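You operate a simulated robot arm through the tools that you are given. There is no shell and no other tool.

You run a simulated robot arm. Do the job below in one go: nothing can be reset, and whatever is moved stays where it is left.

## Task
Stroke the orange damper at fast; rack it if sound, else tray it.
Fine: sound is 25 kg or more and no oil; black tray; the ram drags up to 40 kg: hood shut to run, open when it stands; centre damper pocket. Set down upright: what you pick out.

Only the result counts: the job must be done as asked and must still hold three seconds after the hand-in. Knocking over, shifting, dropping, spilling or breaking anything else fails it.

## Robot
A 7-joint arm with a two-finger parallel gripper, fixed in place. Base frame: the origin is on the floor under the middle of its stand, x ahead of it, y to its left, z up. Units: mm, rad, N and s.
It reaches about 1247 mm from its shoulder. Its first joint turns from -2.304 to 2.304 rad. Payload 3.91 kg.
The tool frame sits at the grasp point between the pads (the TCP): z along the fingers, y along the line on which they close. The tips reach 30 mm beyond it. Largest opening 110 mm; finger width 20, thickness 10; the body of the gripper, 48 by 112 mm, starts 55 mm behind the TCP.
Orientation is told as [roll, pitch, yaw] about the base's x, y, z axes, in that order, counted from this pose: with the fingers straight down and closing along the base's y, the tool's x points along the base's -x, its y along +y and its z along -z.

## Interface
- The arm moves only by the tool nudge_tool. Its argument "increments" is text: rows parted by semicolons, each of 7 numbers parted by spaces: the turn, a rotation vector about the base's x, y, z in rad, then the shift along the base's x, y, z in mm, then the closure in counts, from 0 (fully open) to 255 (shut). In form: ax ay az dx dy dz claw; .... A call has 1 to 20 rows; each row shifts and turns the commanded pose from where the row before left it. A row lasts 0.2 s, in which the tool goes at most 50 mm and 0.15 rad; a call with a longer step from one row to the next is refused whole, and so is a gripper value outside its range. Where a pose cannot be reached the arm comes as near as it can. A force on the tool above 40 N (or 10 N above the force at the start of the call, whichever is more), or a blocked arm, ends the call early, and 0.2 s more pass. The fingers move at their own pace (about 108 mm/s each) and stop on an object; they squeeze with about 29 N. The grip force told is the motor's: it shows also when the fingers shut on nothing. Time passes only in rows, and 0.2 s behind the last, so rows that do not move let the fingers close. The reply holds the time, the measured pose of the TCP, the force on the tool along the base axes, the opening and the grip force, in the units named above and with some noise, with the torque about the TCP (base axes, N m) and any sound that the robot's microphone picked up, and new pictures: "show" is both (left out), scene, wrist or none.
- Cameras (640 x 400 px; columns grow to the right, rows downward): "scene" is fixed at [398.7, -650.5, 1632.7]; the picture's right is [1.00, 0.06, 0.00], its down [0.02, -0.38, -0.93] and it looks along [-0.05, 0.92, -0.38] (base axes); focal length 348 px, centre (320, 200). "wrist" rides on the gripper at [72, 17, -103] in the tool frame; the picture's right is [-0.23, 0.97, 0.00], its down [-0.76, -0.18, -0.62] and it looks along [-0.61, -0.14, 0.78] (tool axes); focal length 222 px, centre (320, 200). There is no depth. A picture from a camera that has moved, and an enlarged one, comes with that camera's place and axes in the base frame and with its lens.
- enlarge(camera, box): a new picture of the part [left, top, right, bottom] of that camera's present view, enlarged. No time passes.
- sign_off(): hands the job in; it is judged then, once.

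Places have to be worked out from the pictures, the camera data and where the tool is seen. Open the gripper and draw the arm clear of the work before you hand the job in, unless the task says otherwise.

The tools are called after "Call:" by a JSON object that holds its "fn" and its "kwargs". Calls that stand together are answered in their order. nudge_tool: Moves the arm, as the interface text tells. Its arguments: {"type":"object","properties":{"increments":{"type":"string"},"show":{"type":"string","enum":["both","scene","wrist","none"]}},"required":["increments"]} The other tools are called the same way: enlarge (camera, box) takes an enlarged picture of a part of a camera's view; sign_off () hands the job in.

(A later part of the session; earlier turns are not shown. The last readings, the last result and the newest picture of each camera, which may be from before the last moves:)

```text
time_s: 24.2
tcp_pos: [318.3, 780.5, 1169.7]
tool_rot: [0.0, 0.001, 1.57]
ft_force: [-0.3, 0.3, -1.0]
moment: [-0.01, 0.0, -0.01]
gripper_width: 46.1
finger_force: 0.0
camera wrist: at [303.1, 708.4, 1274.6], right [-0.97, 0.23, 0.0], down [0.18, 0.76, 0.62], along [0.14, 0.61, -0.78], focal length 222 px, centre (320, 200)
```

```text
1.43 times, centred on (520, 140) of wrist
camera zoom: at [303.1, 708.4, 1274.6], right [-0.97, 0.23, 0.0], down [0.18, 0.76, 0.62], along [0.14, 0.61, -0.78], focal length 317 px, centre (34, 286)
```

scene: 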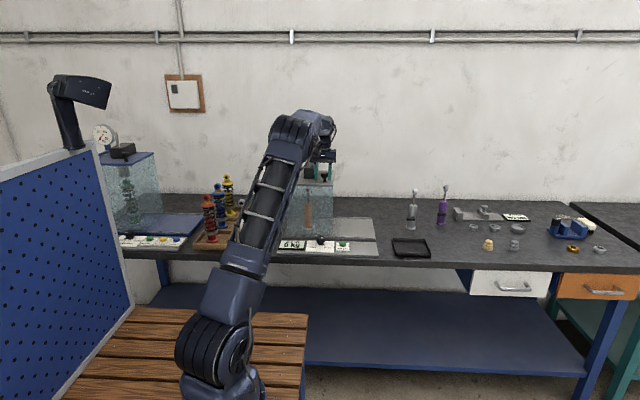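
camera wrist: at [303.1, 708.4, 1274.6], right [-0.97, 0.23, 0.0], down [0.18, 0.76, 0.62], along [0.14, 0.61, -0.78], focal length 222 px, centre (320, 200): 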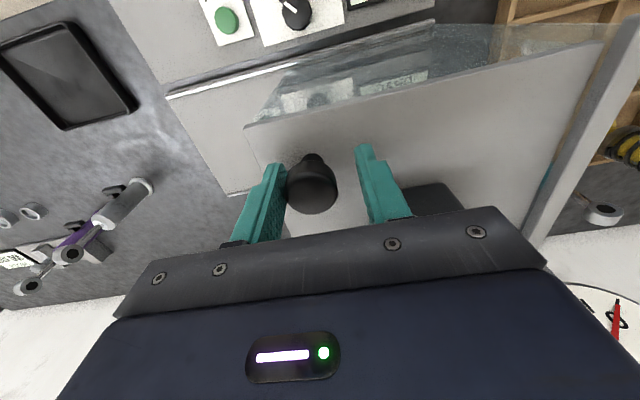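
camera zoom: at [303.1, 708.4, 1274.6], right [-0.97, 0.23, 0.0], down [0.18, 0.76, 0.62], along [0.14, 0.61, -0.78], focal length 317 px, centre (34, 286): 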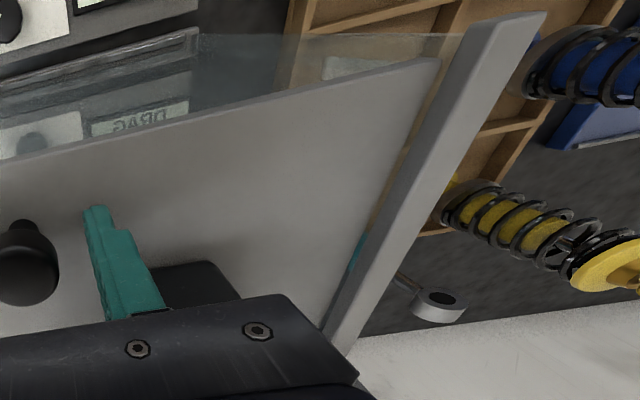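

Call:
{"fn": "nudge_tool", "kwargs": {"increments": "0 0 0 -3 0 0 148; 0 0 0 -3 0 0 148; 0 0 0 -3 0 0 148; 0 0 0 -3 0 0 148", "show": "wrist"}}

Call:
{"fn": "enlarge", "kwargs": {"camera": "wrist", "box": [400, 0, 640, 280]}}

```text
time_s: 25.2
tcp_pos: [312.0, 780.3, 1170.2]
tool_rot: [-0.002, 0.0, 1.567]
ft_force: [28.7, 9.8, 4.4]
moment: [0.19, -0.22, 0.15]
gripper_width: 60.5
finger_force: 14.9
camera wrist: at [294.7, 707.1, 1273.9], right [-0.97, 0.23, 0.0], down [0.18, 0.76, 0.62], along [0.14, 0.61, -0.78], focal length 222 px, centre (320, 200)
```

wrist: 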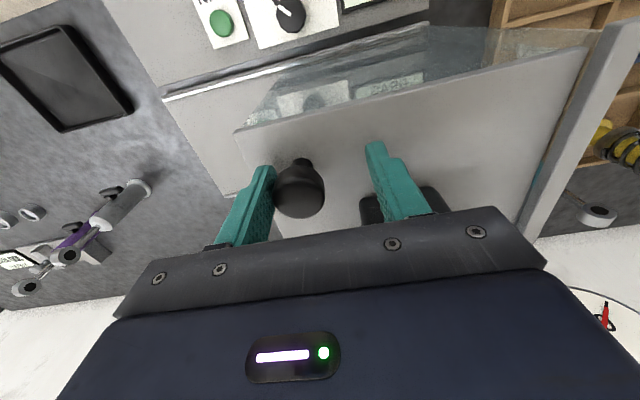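

```text
1.43 times, centred on (520, 140) of wrist
camera zoom: at [294.7, 707.1, 1273.9], right [-0.97, 0.23, 0.0], down [0.18, 0.76, 0.62], along [0.14, 0.61, -0.78], focal length 317 px, centre (34, 286)
```

zoom: 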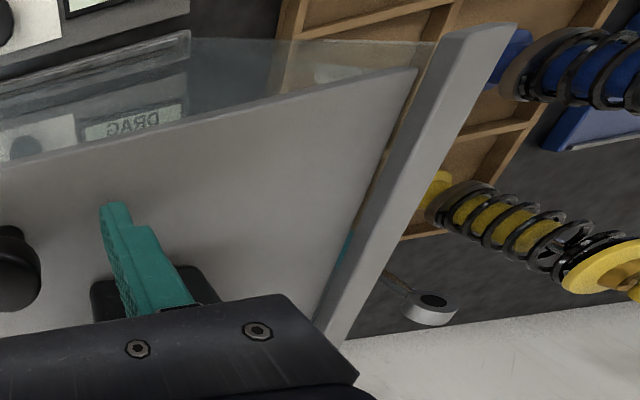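

The hood has hit its stop (28 N). I back off to unload the finger and lift straight up, then check the hood stays shut.

Call:
{"fn": "nudge_tool", "kwargs": {"increments": "0 0 0 5 0 0 148; 0 0 0 5 0 0 148; 0 0 0 2 0 0 148; 0 0 0 0 0 15 148; 0 0 0 0 0 30 148; 0 0 0 0 0 40 148; 0 0 0 0 0 40 148", "show": "both"}}

Call:
{"fn": "enlarge", "kwargs": {"camera": "scene", "box": [260, 130, 400, 260]}}

Call:
{"fn": "enlarge", "kwargs": {"camera": "wrist", "box": [230, 0, 640, 250]}}

```text
time_s: 26.8
tcp_pos: [321.6, 779.6, 1294.6]
tool_rot: [-0.001, 0.001, 1.572]
ft_force: [0.1, 0.1, 0.2]
moment: [-0.02, -0.06, -0.01]
gripper_width: 46.1
finger_force: 0.1
camera wrist: at [305.4, 707.1, 1399.3], right [-0.97, 0.23, 0.0], down [0.18, 0.76, 0.62], along [0.14, 0.61, -0.78], focal length 222 px, centre (320, 200)
```

scene: 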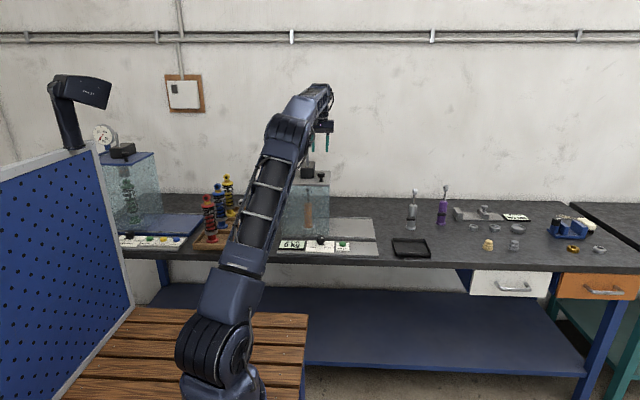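
wrist: 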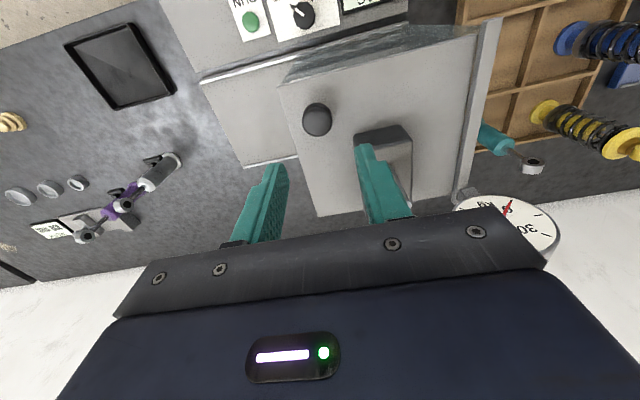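

```text
3.08 times, centred on (330, 195) of scene
camera zoom: at [398.7, -650.5, 1632.7], right [1.0, 0.06, 0.0], down [0.02, -0.38, -0.93], along [-0.05, 0.92, -0.38], focal length 1069 px, centre (289, 215)
```

zoom: 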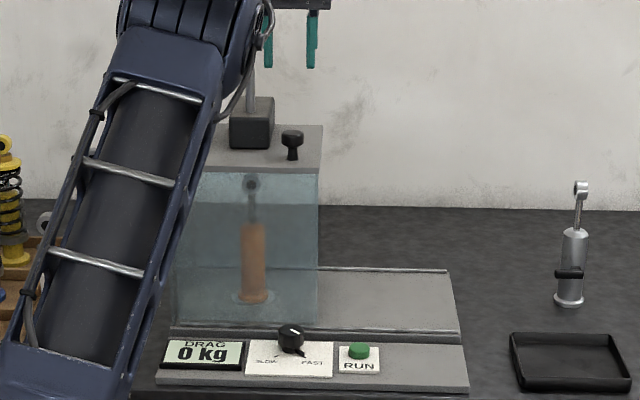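

```text
1.56 times, centred on (435, 125) of wrist
camera zoom: at [305.4, 707.1, 1399.3], right [-0.97, 0.23, 0.0], down [0.18, 0.76, 0.62], along [0.14, 0.61, -0.78], focal length 347 px, centre (140, 317)
```

zoom: 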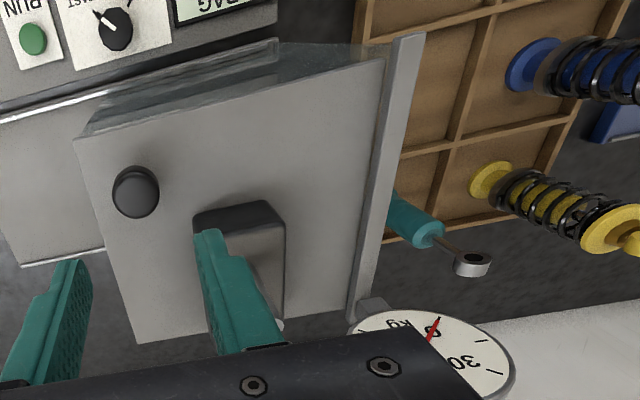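

The hood is shut: its knob is now at x≈325, about 205 mm left, with the ram over the damper. I go to the RUN button near (425, 674, 892) with fingers closed and hover above it.

Call:
{"fn": "nudge_tool", "kwargs": {"increments": "0 0 0 26 -26.5 0 255; 0 0 0 26 -26.5 0 255; 0 0 0 26 -26.5 0 255; 0 0 0 25.4 -26.1 0 255; 0 0 0 0 0 -40 255; 0 0 0 0 0 -40 255; 0 0 0 0 0 -40 255; 0 0 0 0 0 -40 255; 0 0 0 0 0 -40 255; 0 0 0 0 0 -40 255; 0 0 0 0 0 -40 255; 0 0 0 0 0 -35 255", "show": "both"}}

Call:
{"fn": "enlarge", "kwargs": {"camera": "wrist", "box": [220, 60, 440, 230]}}

Call:
{"fn": "enlarge", "kwargs": {"camera": "scene", "box": [260, 130, 400, 260]}}

```text
time_s: 29.4
tcp_pos: [424.2, 674.9, 978.8]
tool_rot: [0.0, -0.001, 1.57]
ft_force: [0.5, -0.4, -0.8]
moment: [0.03, 0.01, 0.02]
gripper_width: 0.0
finger_force: 29.1
camera wrist: at [407.8, 602.0, 1082.6], right [-0.97, 0.23, 0.0], down [0.18, 0.76, 0.62], along [0.14, 0.61, -0.78], focal length 222 px, centre (320, 200)
```

scene: 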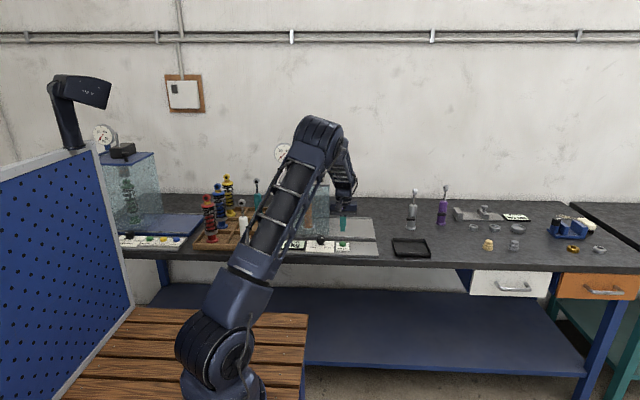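
wrist: 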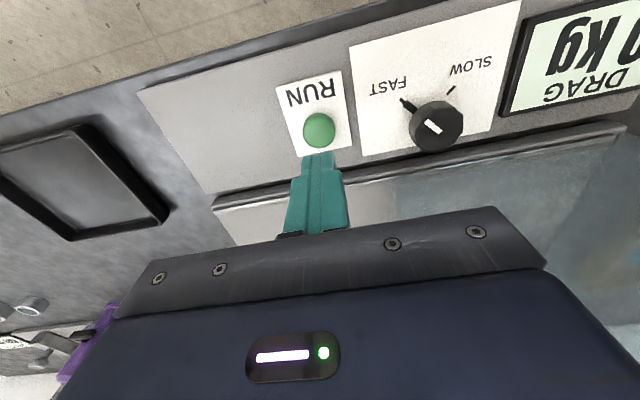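

```text
2.35 times, centred on (330, 145) of wrist
camera zoom: at [407.8, 602.0, 1082.6], right [-0.97, 0.23, 0.0], down [0.18, 0.76, 0.62], along [0.14, 0.61, -0.78], focal length 523 px, centre (296, 329)
```

zoom: 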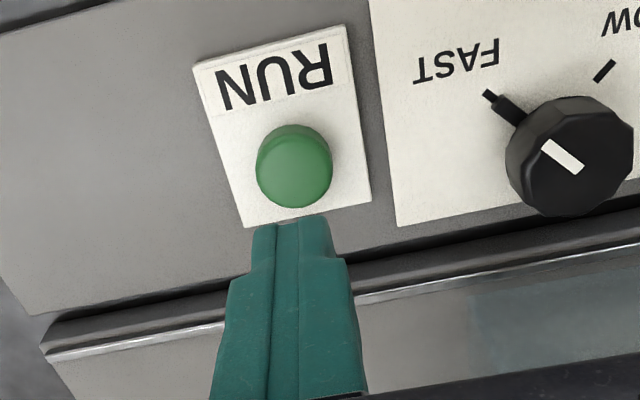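

```text
3.08 times, centred on (330, 195) of scene
camera zoom: at [398.7, -650.5, 1632.7], right [1.0, 0.06, 0.0], down [0.02, -0.38, -0.93], along [-0.05, 0.92, -0.38], focal length 1069 px, centre (289, 215)
```

zoom: 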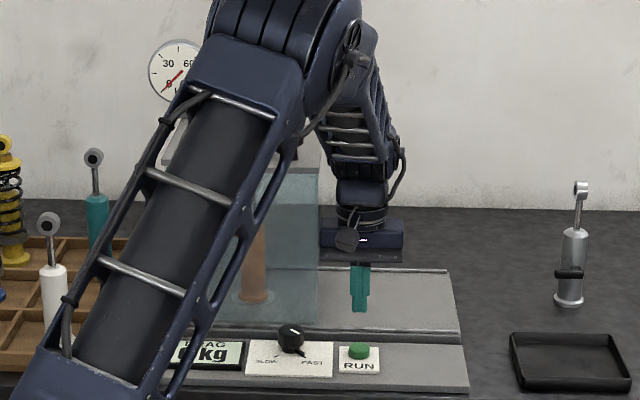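

The button is at about (425.7, 676, 892). I yaw the tool +0.5 so the wrist camera also holds the DRAG display, and come down to just above the button.

Call:
{"fn": "nudge_tool", "kwargs": {"increments": "0 0 0.125 0.5 0.5 0 255; 0 0 0.125 0.5 0.5 0 255; 0 0 0.125 0.3 0.3 -10 255; 0 0 0.125 0 0 -15 255; 0 0 0 0 0 -15 255; 0 0 0 0 0 -8 255", "show": "both"}}

```text
time_s: 30.8
tcp_pos: [425.1, 675.3, 932.8]
tool_rot: [0.0, -0.001, 2.071]
ft_force: [-0.2, 0.9, -0.2]
moment: [0.0, 0.02, -0.01]
gripper_width: 0.0
finger_force: 29.2
camera wrist: at [445.3, 603.0, 1036.9], right [-0.96, -0.27, 0.0], down [-0.21, 0.75, 0.62], along [-0.17, 0.6, -0.78], focal length 222 px, centre (320, 200)
```

scene: 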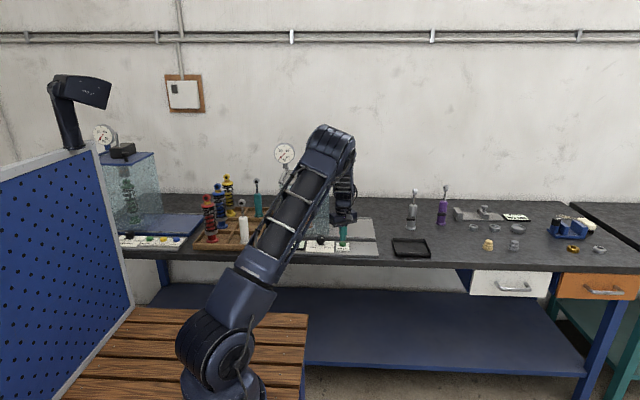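
wrist: 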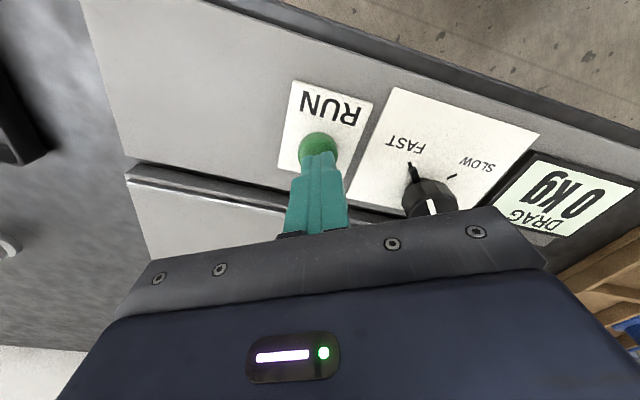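

Display and gauge are both in view now. I press down in small steps.

Call:
{"fn": "nudge_tool", "kwargs": {"increments": "0 0 0 0 0 -4 255; 0 0 0 0 0 -4 255; 0 0 0 0 0 -3 255; 0 0 0 0 0 -3 255", "show": "both"}}

```text
time_s: 31.8
tcp_pos: [426.4, 676.4, 918.8]
tool_rot: [-0.001, -0.001, 2.072]
ft_force: [-0.8, 0.6, 2.3]
moment: [0.02, 0.05, -0.01]
gripper_width: 0.1
finger_force: 28.6
camera wrist: at [446.4, 603.8, 1022.0], right [-0.96, -0.27, 0.0], down [-0.21, 0.75, 0.62], along [-0.17, 0.6, -0.78], focal length 222 px, centre (320, 200)
```

scene: 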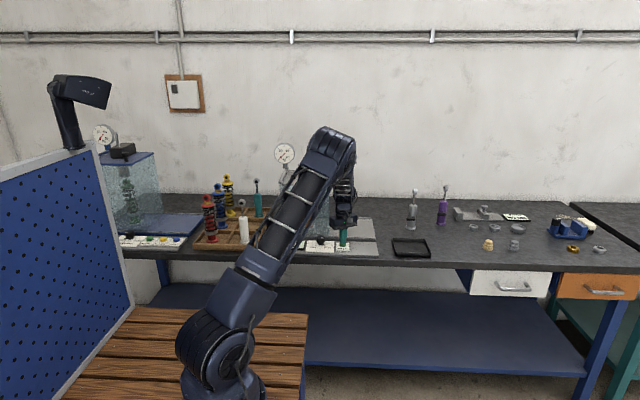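
wrist: 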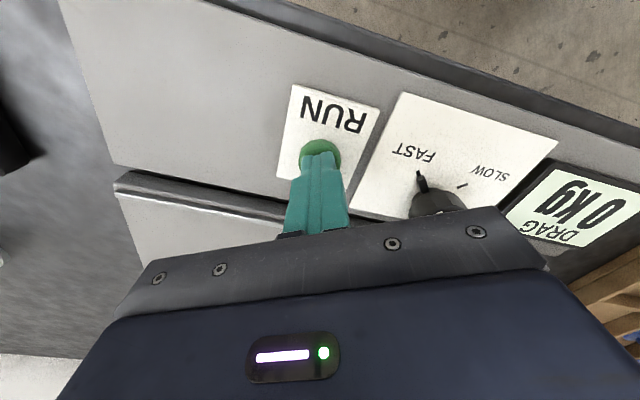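

Contact is just starting (2.3 N). I press a little further.

Call:
{"fn": "nudge_tool", "kwargs": {"increments": "0 0 0 0 0 -2 255; 0 0 0 0 0 -2 255", "show": "both"}}

```text
time_s: 32.4
tcp_pos: [425.6, 676.3, 914.6]
tool_rot: [-0.001, 0.0, 2.068]
ft_force: [1.8, -2.6, 6.7]
moment: [-0.1, -0.05, -0.02]
gripper_width: 0.0
finger_force: 29.0
heard: click
camera wrist: at [446.1, 604.1, 1018.7], right [-0.96, -0.27, 0.0], down [-0.21, 0.75, 0.62], along [-0.17, 0.6, -0.78], focal length 222 px, centre (320, 200)
```

scene: 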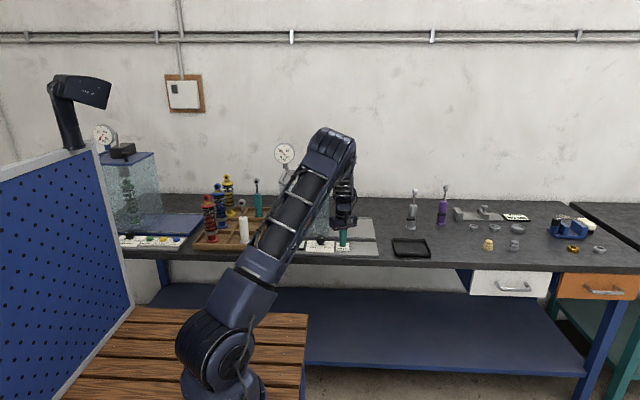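
wrist: 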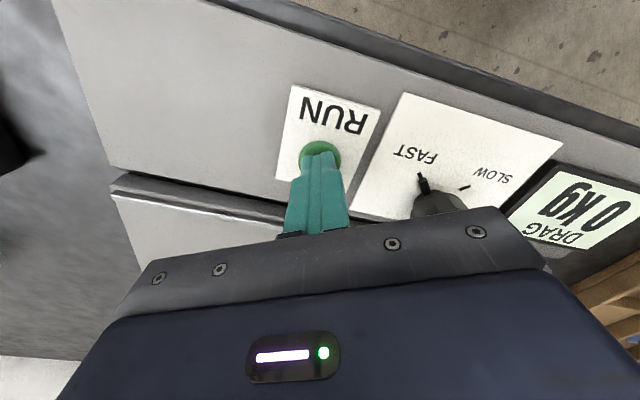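

The button clicked. I lift slowly off it and keep both cameras on the display and gauge.

Call:
{"fn": "nudge_tool", "kwargs": {"increments": "0 0 0 0 0 4 255; 0 0 0 0 0 6 255", "show": "both"}}

Call:
{"fn": "enlarge", "kwargs": {"camera": "scene", "box": [260, 130, 340, 190]}}

Call:
{"fn": "enlarge", "kwargs": {"camera": "wrist", "box": [490, 130, 640, 260]}}

```text
time_s: 33.0
tcp_pos: [425.3, 676.8, 925.1]
tool_rot: [0.001, 0.0, 2.07]
ft_force: [-0.8, -0.1, 0.7]
moment: [0.02, 0.0, 0.04]
gripper_width: 0.1
finger_force: 29.4
camera wrist: at [446.2, 604.0, 1028.3], right [-0.96, -0.27, 0.0], down [-0.21, 0.75, 0.62], along [-0.17, 0.6, -0.78], focal length 222 px, centre (320, 200)
```

scene: 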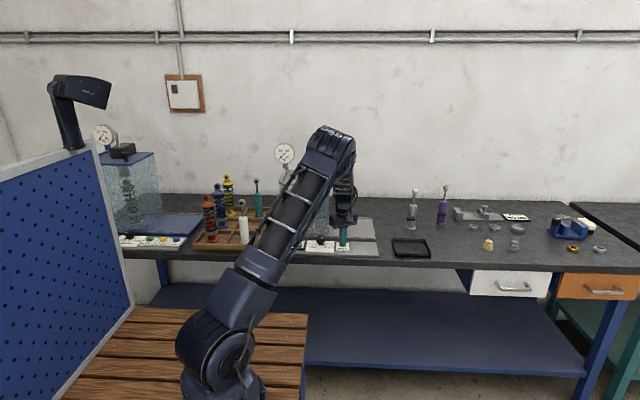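
wrist: 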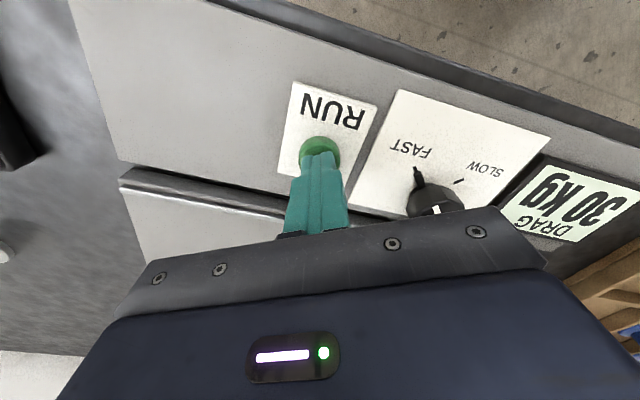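

```text
6.67 times, centred on (300, 160) of scene
camera zoom: at [398.7, -650.5, 1632.7], right [1.0, 0.06, 0.0], down [0.02, -0.38, -0.93], along [-0.05, 0.92, -0.38], focal length 2317 px, centre (453, 467)
```

zoom: 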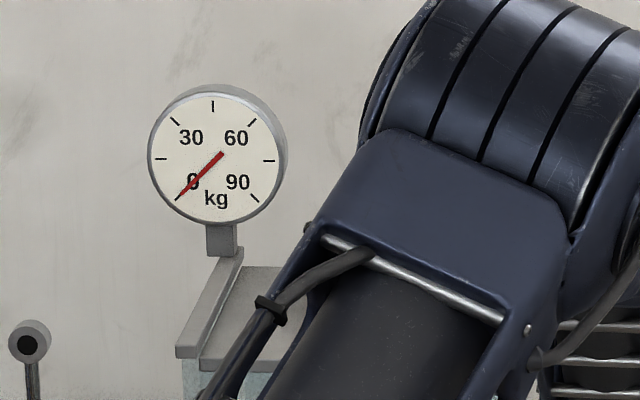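

```text
3.08 times, centred on (565, 195) of wrist
camera zoom: at [446.2, 604.0, 1028.3], right [-0.96, -0.27, 0.0], down [-0.21, 0.75, 0.62], along [-0.17, 0.6, -0.78], focal length 684 px, centre (-434, 215)
```

zoom: 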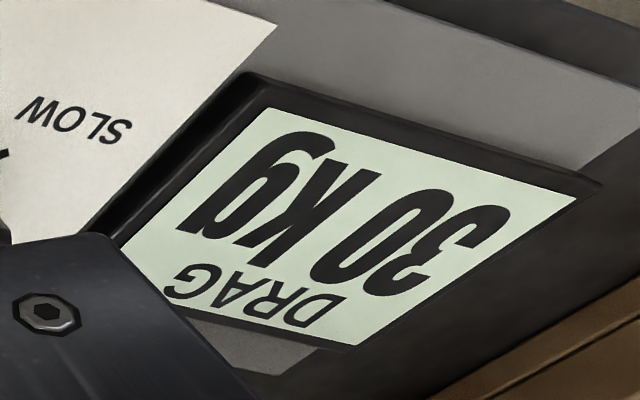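

The display shows 30 kg while the gauge needle is at 0. I keep sampling while the ram works.

Call:
{"fn": "nudge_tool", "kwargs": {"increments": "0 0 0 0 0 3 255", "show": "both"}}

Call:
{"fn": "enlarge", "kwargs": {"camera": "scene", "box": [260, 130, 340, 190]}}

Call:
{"fn": "enlarge", "kwargs": {"camera": "wrist", "box": [490, 130, 640, 260]}}

```text
time_s: 33.4
tcp_pos: [423.8, 676.6, 927.2]
tool_rot: [0.0, 0.0, 2.069]
ft_force: [0.3, 0.1, 0.1]
moment: [0.01, 0.0, -0.04]
gripper_width: 0.0
finger_force: 29.4
camera wrist: at [445.9, 603.9, 1031.7], right [-0.96, -0.27, 0.0], down [-0.21, 0.75, 0.62], along [-0.17, 0.6, -0.78], focal length 222 px, centre (320, 200)
```

scene: 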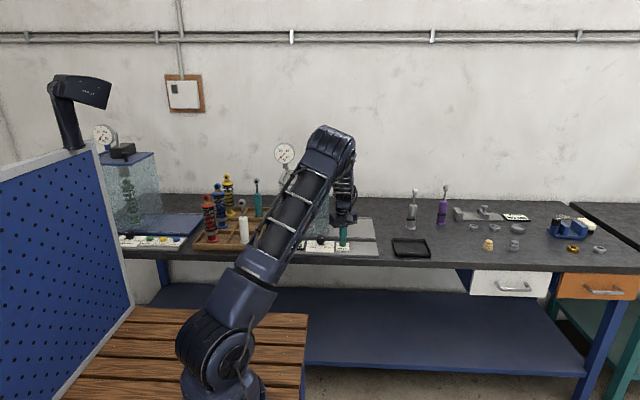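
wrist: 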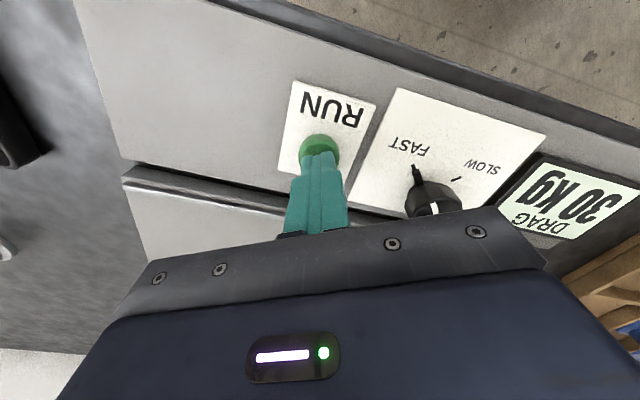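

```text
6.67 times, centred on (300, 160) of scene
camera zoom: at [398.7, -650.5, 1632.7], right [1.0, 0.06, 0.0], down [0.02, -0.38, -0.93], along [-0.05, 0.92, -0.38], focal length 2317 px, centre (453, 467)
```

zoom: 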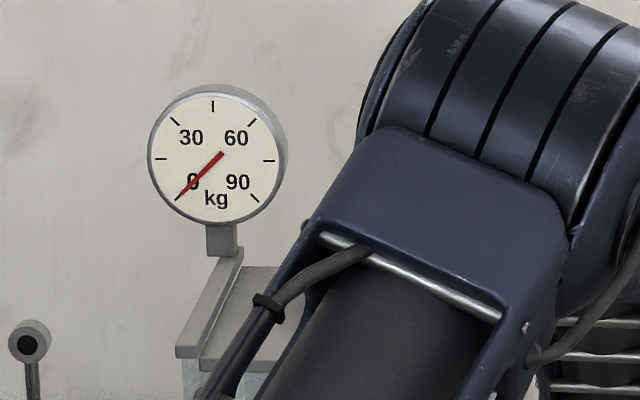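

```text
3.08 times, centred on (565, 195) of wrist
camera zoom: at [445.9, 603.9, 1031.7], right [-0.96, -0.27, 0.0], down [-0.21, 0.75, 0.62], along [-0.17, 0.6, -0.78], focal length 684 px, centre (-434, 215)
```

zoom: 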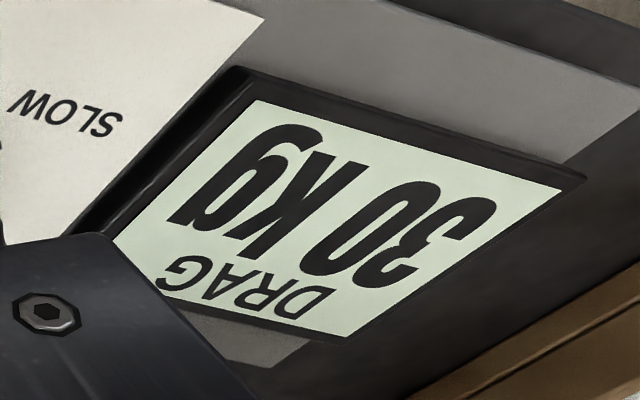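

Call:
{"fn": "nudge_tool", "kwargs": {"increments": "0 0 0 0 0 3 255; 0 0 0 0 0 0 255; 0 0 0 0 0 0 255", "show": "both"}}

Call:
{"fn": "enlarge", "kwargs": {"camera": "scene", "box": [260, 130, 340, 190]}}

Call:
{"fn": "enlarge", "kwargs": {"camera": "wrist", "box": [490, 130, 640, 260]}}

```text
time_s: 34.2
tcp_pos: [425.7, 675.6, 931.3]
tool_rot: [-0.002, -0.001, 2.069]
ft_force: [0.2, 0.3, -0.1]
moment: [0.0, 0.03, -0.01]
gripper_width: 0.2
finger_force: 29.1
camera wrist: at [446.0, 603.4, 1034.8], right [-0.96, -0.27, 0.0], down [-0.21, 0.75, 0.62], along [-0.17, 0.6, -0.78], focal length 222 px, centre (320, 200)
```

scene: 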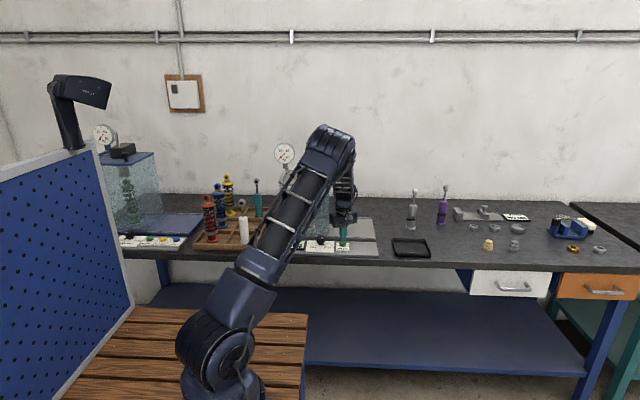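
wrist: 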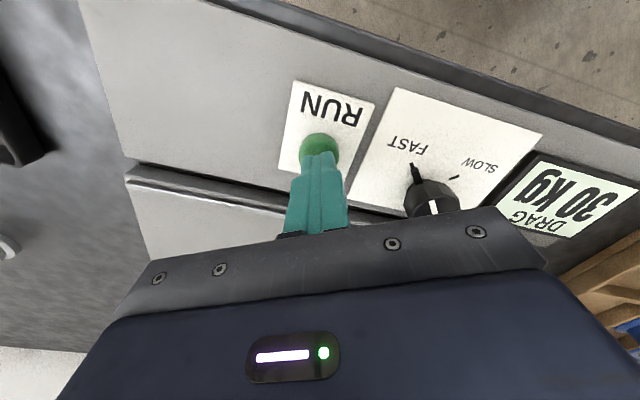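

```text
6.67 times, centred on (300, 160) of scene
camera zoom: at [398.7, -650.5, 1632.7], right [1.0, 0.06, 0.0], down [0.02, -0.38, -0.93], along [-0.05, 0.92, -0.38], focal length 2317 px, centre (453, 467)
```

zoom: 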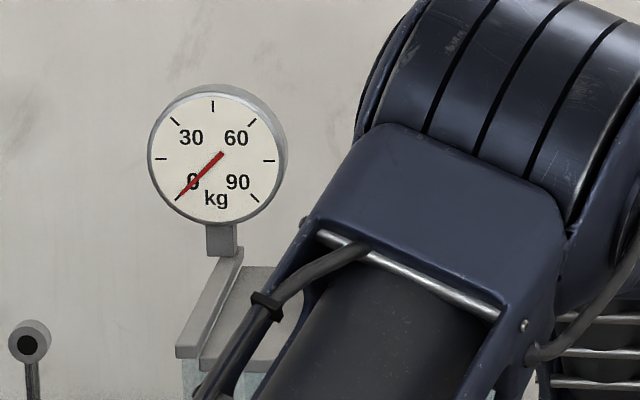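

```text
3.08 times, centred on (565, 195) of wrist
camera zoom: at [446.0, 603.4, 1034.8], right [-0.96, -0.27, 0.0], down [-0.21, 0.75, 0.62], along [-0.17, 0.6, -0.78], focal length 684 px, centre (-434, 215)
```

zoom: 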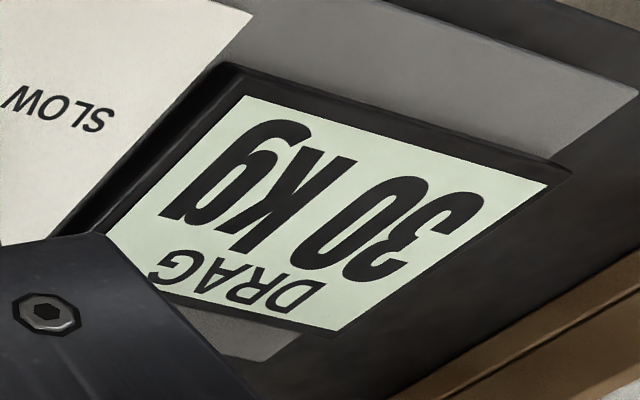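

The display holds at 30 kg. I move the arm aside to the right so the scene camera sees the ram, the damper and the gauge clearly.

Call:
{"fn": "nudge_tool", "kwargs": {"increments": "0 0 0 10 -5 40 255; 0 0 0 30 -5 35 255; 0 0 0 35 -5 30 255; 0 0 0 35 -5 30 255; 0 0 0 40 -5 20 255; 0 0 0 40 -5 20 255", "show": "both"}}

Call:
{"fn": "enlarge", "kwargs": {"camera": "scene", "box": [240, 130, 400, 260]}}

```text
time_s: 35.6
tcp_pos: [617.8, 647.8, 1105.9]
tool_rot: [-0.001, -0.001, 2.068]
ft_force: [-0.6, 1.2, -0.4]
moment: [0.01, -0.03, 0.01]
gripper_width: 0.0
finger_force: 28.5
camera wrist: at [638.4, 575.3, 1210.5], right [-0.96, -0.27, 0.0], down [-0.21, 0.75, 0.62], along [-0.17, 0.6, -0.78], focal length 222 px, centre (320, 200)
```

scene: 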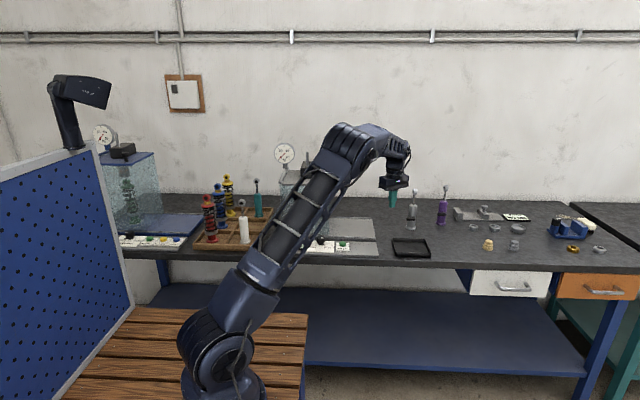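
wrist: 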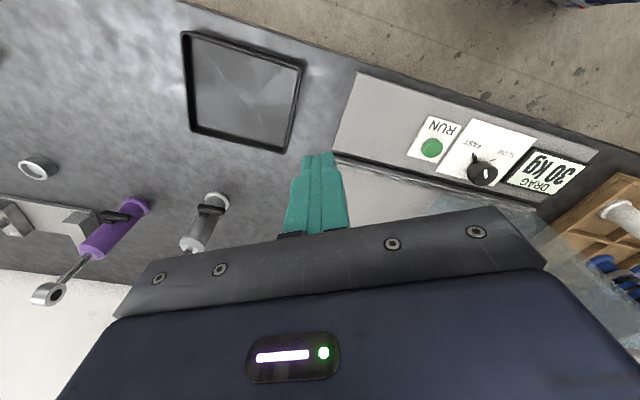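

```text
3.08 times, centred on (320, 195) of scene
camera zoom: at [398.7, -650.5, 1632.7], right [1.0, 0.06, 0.0], down [0.02, -0.38, -0.93], along [-0.05, 0.92, -0.38], focal length 1069 px, centre (320, 215)
```

zoom: 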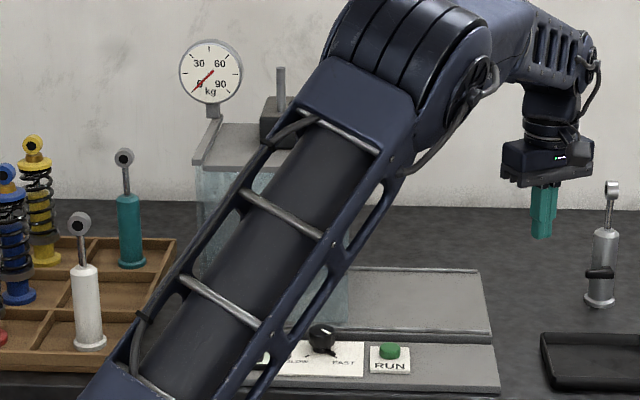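

The rack's middle damper pocket (between white and teal) is empty. The arm still hides the damper, so I swing up and left to the earlier high pose to look in with the wrist camera.

Call:
{"fn": "nudge_tool", "kwargs": {"increments": "0 0 -0.045 -25 -9 32 255; 0 0 -0.045 -30 -9 30 255; 0 0 -0.045 -33 -9 27 255; 0 0 -0.045 -33 -9 27 255; 0 0 -0.045 -33 -9 27 255; 0 0 -0.045 -33 -9 27 255; 0 0 -0.045 -33 -9 27 255; 0 0 -0.045 -33 -9 27 255; 0 0 -0.045 -33 -9 27 255; 0 0 -0.045 -33 -9 27 255; 0 0 -0.045 -33 -9 20 255", "show": "both"}}

Call:
{"fn": "enlarge", "kwargs": {"camera": "scene", "box": [260, 130, 400, 260]}}

Call:
{"fn": "enlarge", "kwargs": {"camera": "wrist", "box": [230, 70, 430, 220]}}

```text
time_s: 38.0
tcp_pos: [265.0, 545.5, 1404.8]
tool_rot: [-0.001, 0.002, 1.573]
ft_force: [1.4, 0.5, 0.0]
moment: [-0.03, 0.06, 0.01]
gripper_width: 0.0
finger_force: 28.8
camera wrist: at [249.2, 472.8, 1508.2], right [-0.97, 0.22, 0.0], down [0.18, 0.76, 0.62], along [0.14, 0.61, -0.78], focal length 222 px, centre (320, 200)
```

scene: 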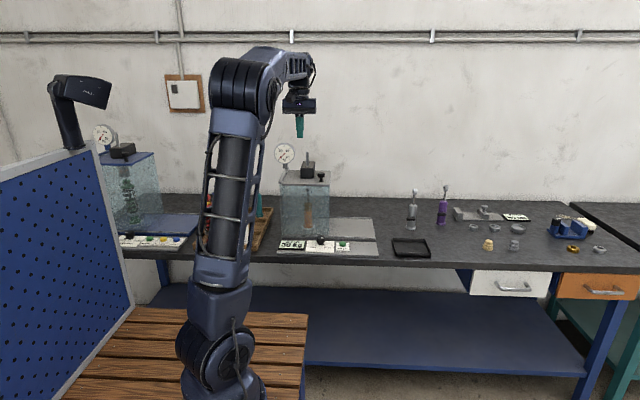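
wrist: 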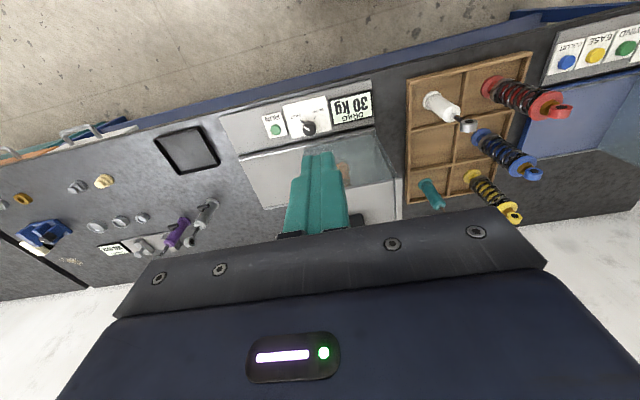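

```text
3.08 times, centred on (330, 195) of scene
camera zoom: at [398.7, -650.5, 1632.7], right [1.0, 0.06, 0.0], down [0.02, -0.38, -0.93], along [-0.05, 0.92, -0.38], focal length 1069 px, centre (289, 215)
```

zoom: 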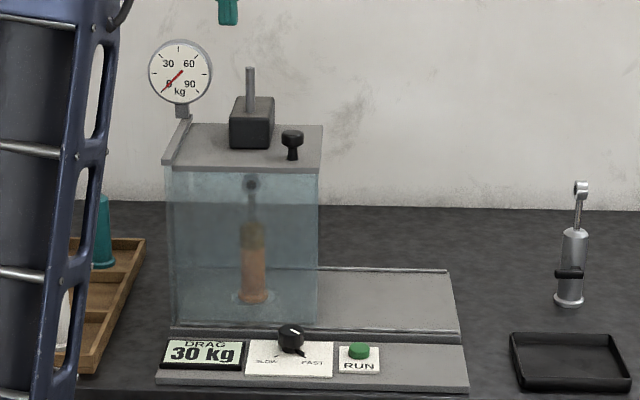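

```text
2.67 times, centred on (330, 145) of wrist
camera zoom: at [249.2, 472.8, 1508.2], right [-0.97, 0.22, 0.0], down [0.18, 0.76, 0.62], along [0.14, 0.61, -0.78], focal length 592 px, centre (293, 347)
```

zoom: 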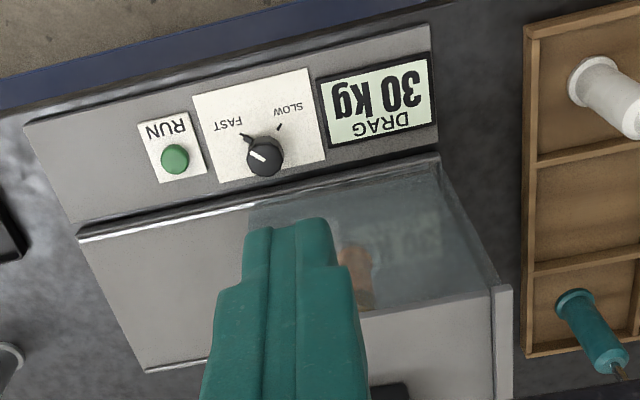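

The display reads a steady 30 kg. Through the glass the upper half of the damper's body now looks darker, so I zoom in on it.

Call:
{"fn": "enlarge", "kwargs": {"camera": "scene", "box": [285, 165, 335, 235]}}

Call:
{"fn": "nudge_tool", "kwargs": {"increments": "0 0 0 0 0 0 255; 0 0 0 0 0 0 255; 0 0 0 0 0 0 255", "show": "scene"}}

Call:
{"fn": "enlarge", "kwargs": {"camera": "scene", "box": [260, 130, 360, 230]}}

```text
5.71 times, centred on (310, 200) of scene
camera zoom: at [398.7, -650.5, 1632.7], right [1.0, 0.06, 0.0], down [0.02, -0.38, -0.93], along [-0.05, 0.92, -0.38], focal length 1986 px, centre (377, 200)
```

zoom: 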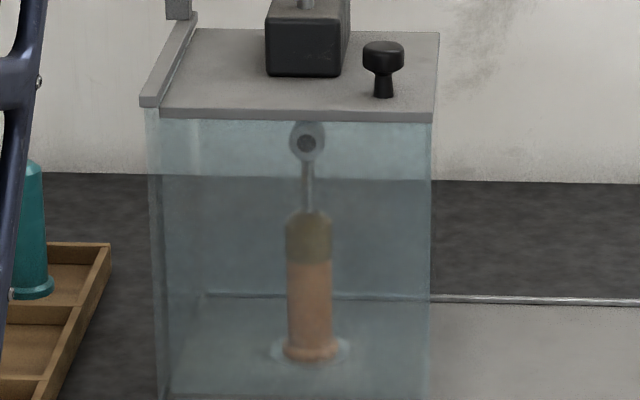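

```text
time_s: 38.8
tcp_pos: [264.6, 544.6, 1403.8]
tool_rot: [0.0, -0.001, 1.574]
ft_force: [-0.4, 0.3, 0.2]
moment: [-0.03, 0.01, 0.02]
gripper_width: 0.0
finger_force: 29.2
```

scene: 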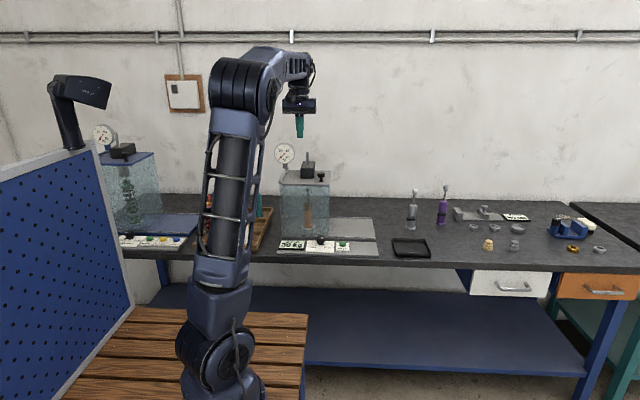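

```text
4.00 times, centred on (310, 180) of scene
camera zoom: at [398.7, -650.5, 1632.7], right [1.0, 0.06, 0.0], down [0.02, -0.38, -0.93], along [-0.05, 0.92, -0.38], focal length 1390 px, centre (360, 280)
```

zoom: 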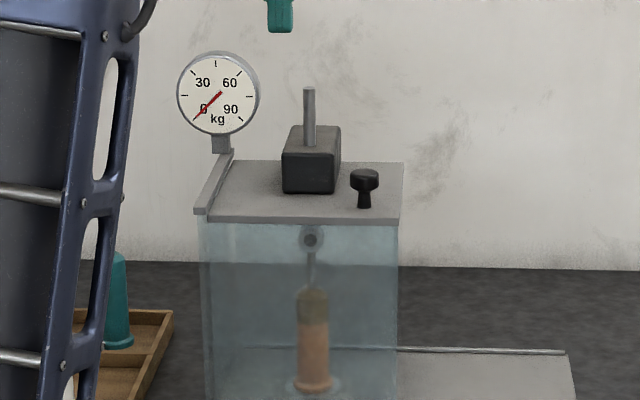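

There is a clear dark wet-looking band on the upper body that was not there before, which suggests leaked oil. The ram and readings are still, so I return to the hood knob (now about (325.5, 781)) to open it.

Call:
{"fn": "nudge_tool", "kwargs": {"increments": "0 0 0 12.2 31 -21 148; 0 0 0 12.2 31 -21 148; 0 0 0 12.2 31 -21 148; 0 0 0 12.2 31 -21 148; 0 0 0 12.2 31 -21 148; 0 0 0 0 27.2 -23 148; 0 0 0 0 27.2 -23 148; 0 0 0 0 27.2 -23 148; 0 0 0 0 0 -15 148; 0 0 0 0 0 -15 148; 0 0 0 0 0 -15 148; 0 0 0 0 0 -13 148", "show": "both"}}

Call:
{"fn": "enlarge", "kwargs": {"camera": "wrist", "box": [220, 60, 440, 230]}}

```text
time_s: 41.4
tcp_pos: [323.1, 784.3, 1170.9]
tool_rot: [0.0, -0.001, 1.575]
ft_force: [0.1, 0.2, 0.7]
moment: [-0.01, -0.02, 0.01]
gripper_width: 46.0
finger_force: 0.1
camera wrist: at [307.6, 710.8, 1275.0], right [-0.97, 0.22, 0.0], down [0.18, 0.76, 0.62], along [0.14, 0.61, -0.78], focal length 222 px, centre (320, 200)
```

scene: 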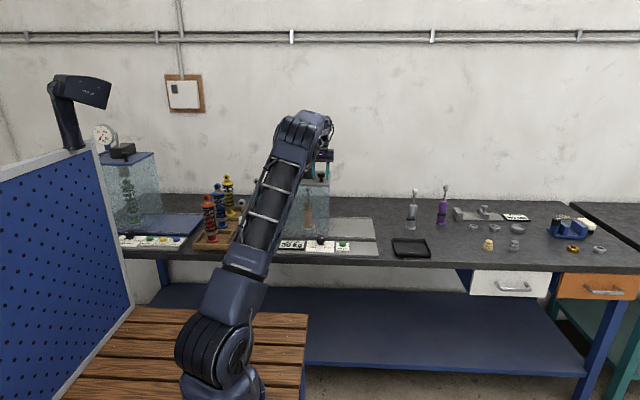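
wrist: 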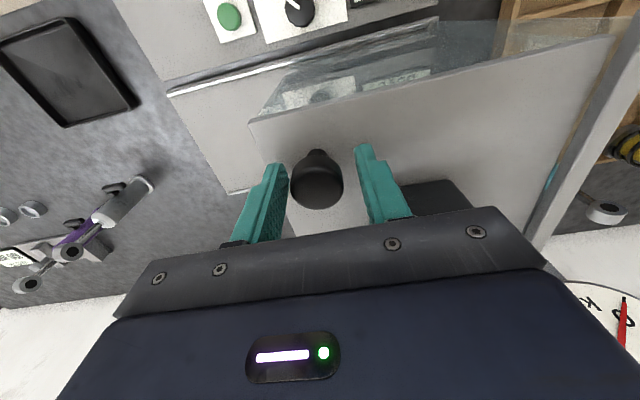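

```text
2.35 times, centred on (330, 145) of wrist
camera zoom: at [307.6, 710.8, 1275.0], right [-0.97, 0.22, 0.0], down [0.18, 0.76, 0.62], along [0.14, 0.61, -0.78], focal length 523 px, centre (296, 329)
```

zoom: 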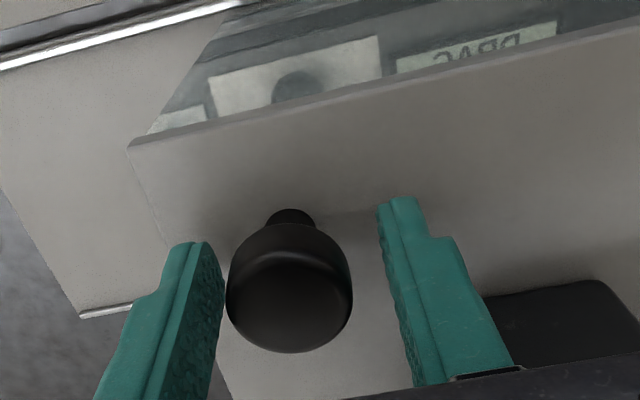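

The knob is between the fingers. I slide the hood right, first a short stretch to see that the damper stays put.

Call:
{"fn": "nudge_tool", "kwargs": {"increments": "0 0 0 8 0 0 148; 0 0 0 8 0 0 148; 0 0 0 8 0 0 148; 0 0 0 8 0 0 148; 0 0 0 8 0 0 148", "show": "scene"}}

Call:
{"fn": "enlarge", "kwargs": {"camera": "scene", "box": [260, 140, 390, 260]}}

```text
time_s: 42.6
tcp_pos: [366.1, 785.7, 1172.3]
tool_rot: [0.002, 0.001, 1.574]
ft_force: [-0.7, -0.6, 0.5]
moment: [-0.03, -0.04, -0.01]
gripper_width: 46.3
finger_force: 0.1
```

scene: 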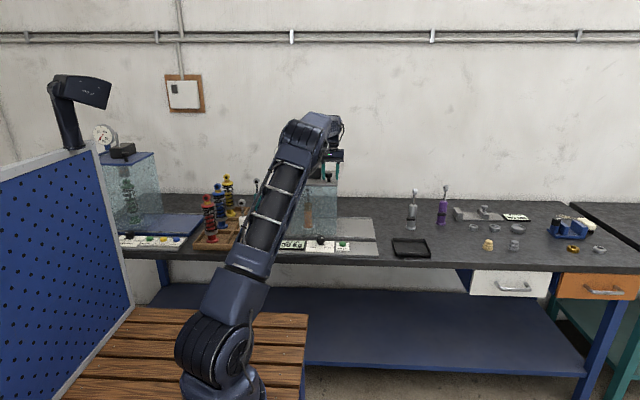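

```text
3.33 times, centred on (325, 200) of scene
camera zoom: at [398.7, -650.5, 1632.7], right [1.0, 0.06, 0.0], down [0.02, -0.38, -0.93], along [-0.05, 0.92, -0.38], focal length 1158 px, centre (303, 200)
```

zoom: 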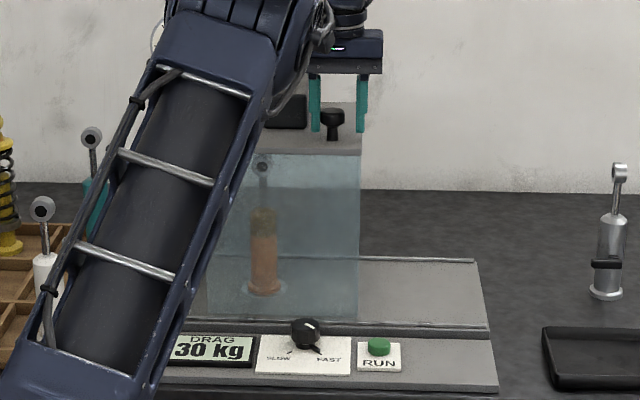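

The hood slides and the damper stays. I continue to the open stop.

Call:
{"fn": "nudge_tool", "kwargs": {"increments": "0 0 0 15 -0.4 0 148; 0 0 0 15 -0.4 0 148; 0 0 0 15 -0.4 0 148; 0 0 0 15 -0.4 0 148; 0 0 0 15 -0.4 0 148; 0 0 0 15 -0.4 0 148; 0 0 0 15 -0.4 0 148; 0 0 0 15 -0.4 0 148; 0 0 0 15 -0.4 0 148; 0 0 0 12 0 0 148; 0 0 0 6 0 0 148; 0 0 0 4 0 0 148; 0 0 0 4 0 0 148", "show": "both"}}

Call:
{"fn": "enlarge", "kwargs": {"camera": "scene", "box": [260, 140, 390, 260]}}

```text
time_s: 45.4
tcp_pos: [524.0, 781.1, 1170.2]
tool_rot: [0.001, 0.001, 1.575]
ft_force: [-1.6, -0.2, 0.1]
moment: [-0.01, -0.02, -0.03]
gripper_width: 46.7
finger_force: 0.5
camera wrist: at [508.7, 707.9, 1274.7], right [-0.97, 0.22, 0.0], down [0.18, 0.76, 0.62], along [0.14, 0.61, -0.78], focal length 222 px, centre (320, 200)
```

scene: 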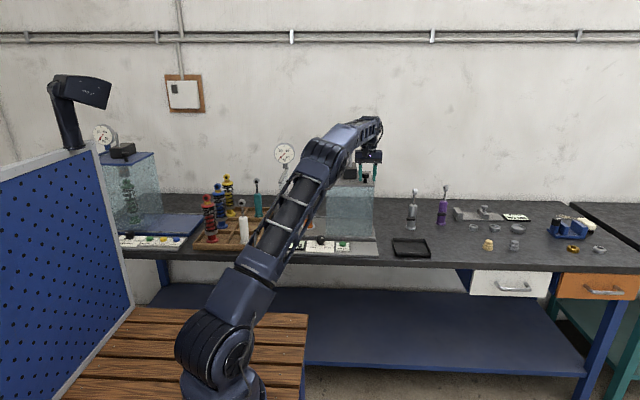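
wrist: 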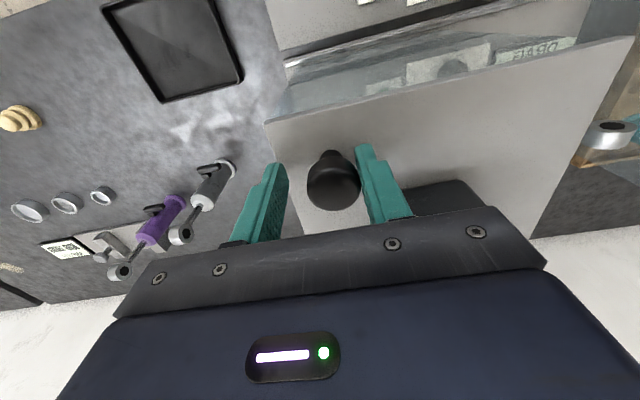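

```text
3.33 times, centred on (325, 200) of scene
camera zoom: at [398.7, -650.5, 1632.7], right [1.0, 0.06, 0.0], down [0.02, -0.38, -0.93], along [-0.05, 0.92, -0.38], focal length 1158 px, centre (303, 200)
```

zoom: 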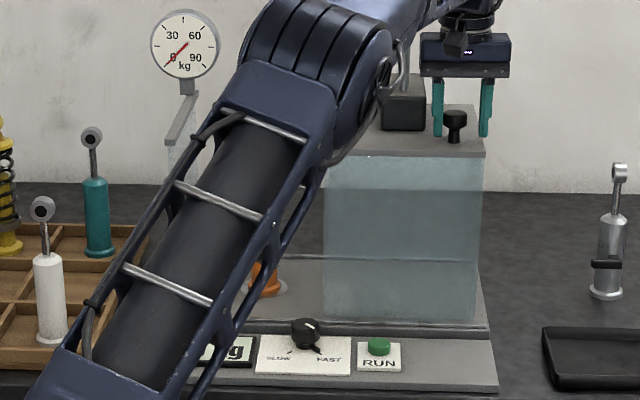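

About 10 mm remain to the original stop; I push gently the rest of the way.

Call:
{"fn": "nudge_tool", "kwargs": {"increments": "0 0 0 4 0 0 148; 0 0 0 4 0 0 148; 0 0 0 3 0 0 148; 0 0 0 2 0 0 148", "show": "none"}}

```text
time_s: 46.4
tcp_pos: [538.1, 780.4, 1170.6]
tool_rot: [-0.001, 0.0, 1.574]
ft_force: [-0.6, 0.3, -0.7]
moment: [-0.02, -0.03, 0.0]
gripper_width: 46.7
finger_force: 0.5
```

Call:
{"fn": "nudge_tool", "kwargs": {"increments": "0 0 0 2 0 0 148; 0 0 0 2 0 0 148", "show": "wrist"}}

```text
time_s: 47.0
tcp_pos: [539.9, 782.0, 1171.4]
tool_rot: [-0.001, -0.001, 1.576]
ft_force: [-10.5, -3.3, 0.7]
moment: [-0.1, 0.06, 0.11]
gripper_width: 51.8
finger_force: 4.7
camera wrist: at [524.7, 707.9, 1275.4], right [-0.97, 0.22, 0.0], down [0.17, 0.76, 0.62], along [0.14, 0.61, -0.78], focal length 222 px, centre (320, 200)
```

wrist: 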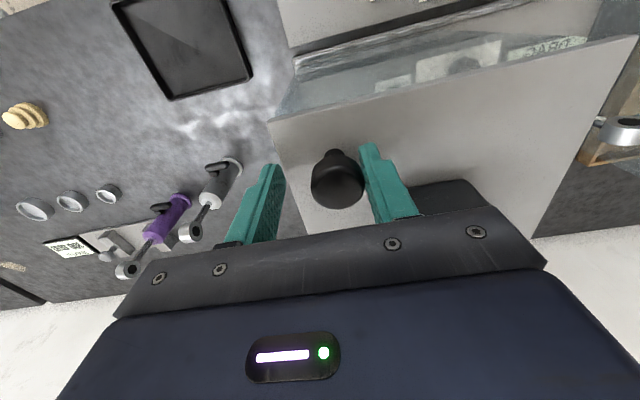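

The hood is fully open at its stop. I back off, lift, and move over to look at the damper directly.

Call:
{"fn": "nudge_tool", "kwargs": {"increments": "0 0 0 -5 0 0 148; 0 0 0 -4 0 0 148; 0 0 0 0 0 20 148; 0 0 0 0 0 40 148; 0 0 0 0 0 40 148; 0 0 0 0 0 40 110; 0 0 0 -40 -18 0 110; 0 0 0 -45 -18 0 110; 0 0 0 -45 -18 0 110; 0 0 0 -45 -18 0 110; 0 0 0 -45 -18 0 110; 0 0 0 -45 -8 0 110; 0 0 0 -7 0 0 110", "show": "both"}}

Call:
{"fn": "enlarge", "kwargs": {"camera": "wrist", "box": [220, 20, 440, 220]}}

Call:
{"fn": "enlarge", "kwargs": {"camera": "scene", "box": [260, 140, 390, 260]}}

```text
time_s: 49.8
tcp_pos: [252.3, 673.7, 1308.4]
tool_rot: [0.001, 0.001, 1.575]
ft_force: [-0.1, 0.7, -0.3]
moment: [0.01, 0.02, -0.01]
gripper_width: 62.4
finger_force: 0.2
out of reach, approached as far as the arm can: row 6
camera wrist: at [236.8, 600.6, 1412.0], right [-0.97, 0.22, 0.0], down [0.18, 0.76, 0.62], along [0.14, 0.61, -0.78], focal length 222 px, centre (320, 200)
```

scene: 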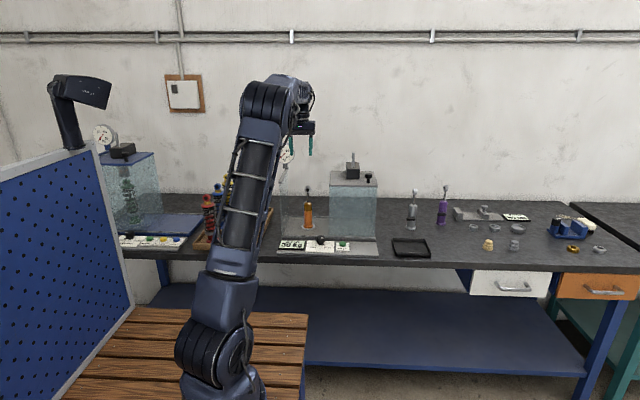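
wrist: 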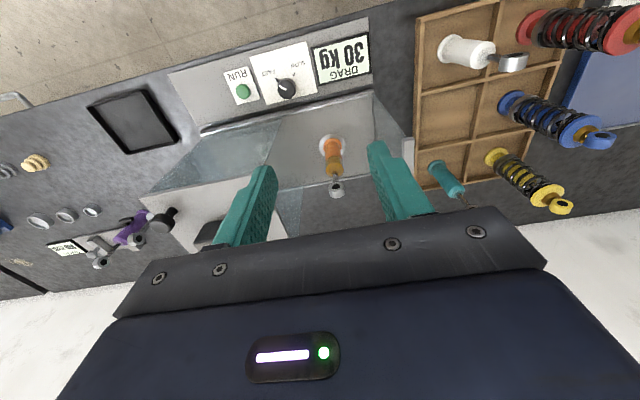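

```text
2.00 times, centred on (330, 120) of wrist
camera zoom: at [236.8, 600.6, 1412.0], right [-0.97, 0.22, 0.0], down [0.18, 0.76, 0.62], along [0.14, 0.61, -0.78], focal length 444 px, centre (300, 360)
```

zoom: 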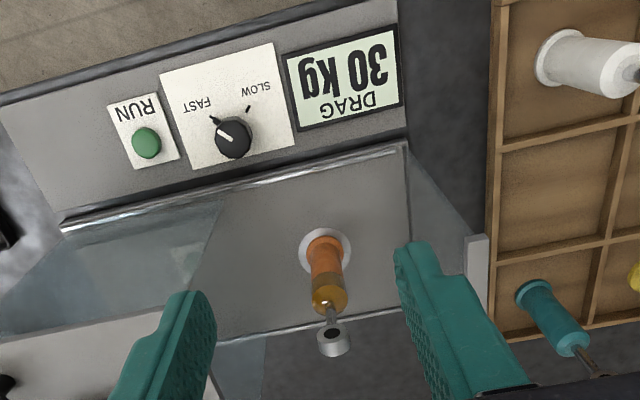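

```text
3.33 times, centred on (325, 200) of scene
camera zoom: at [398.7, -650.5, 1632.7], right [1.0, 0.06, 0.0], down [0.02, -0.38, -0.93], along [-0.05, 0.92, -0.38], focal length 1158 px, centre (303, 200)
```

zoom: 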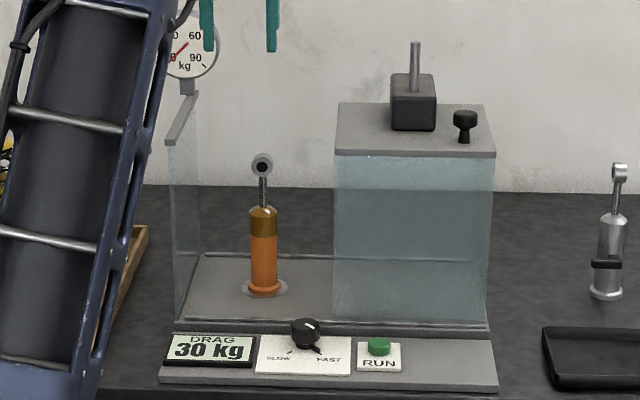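

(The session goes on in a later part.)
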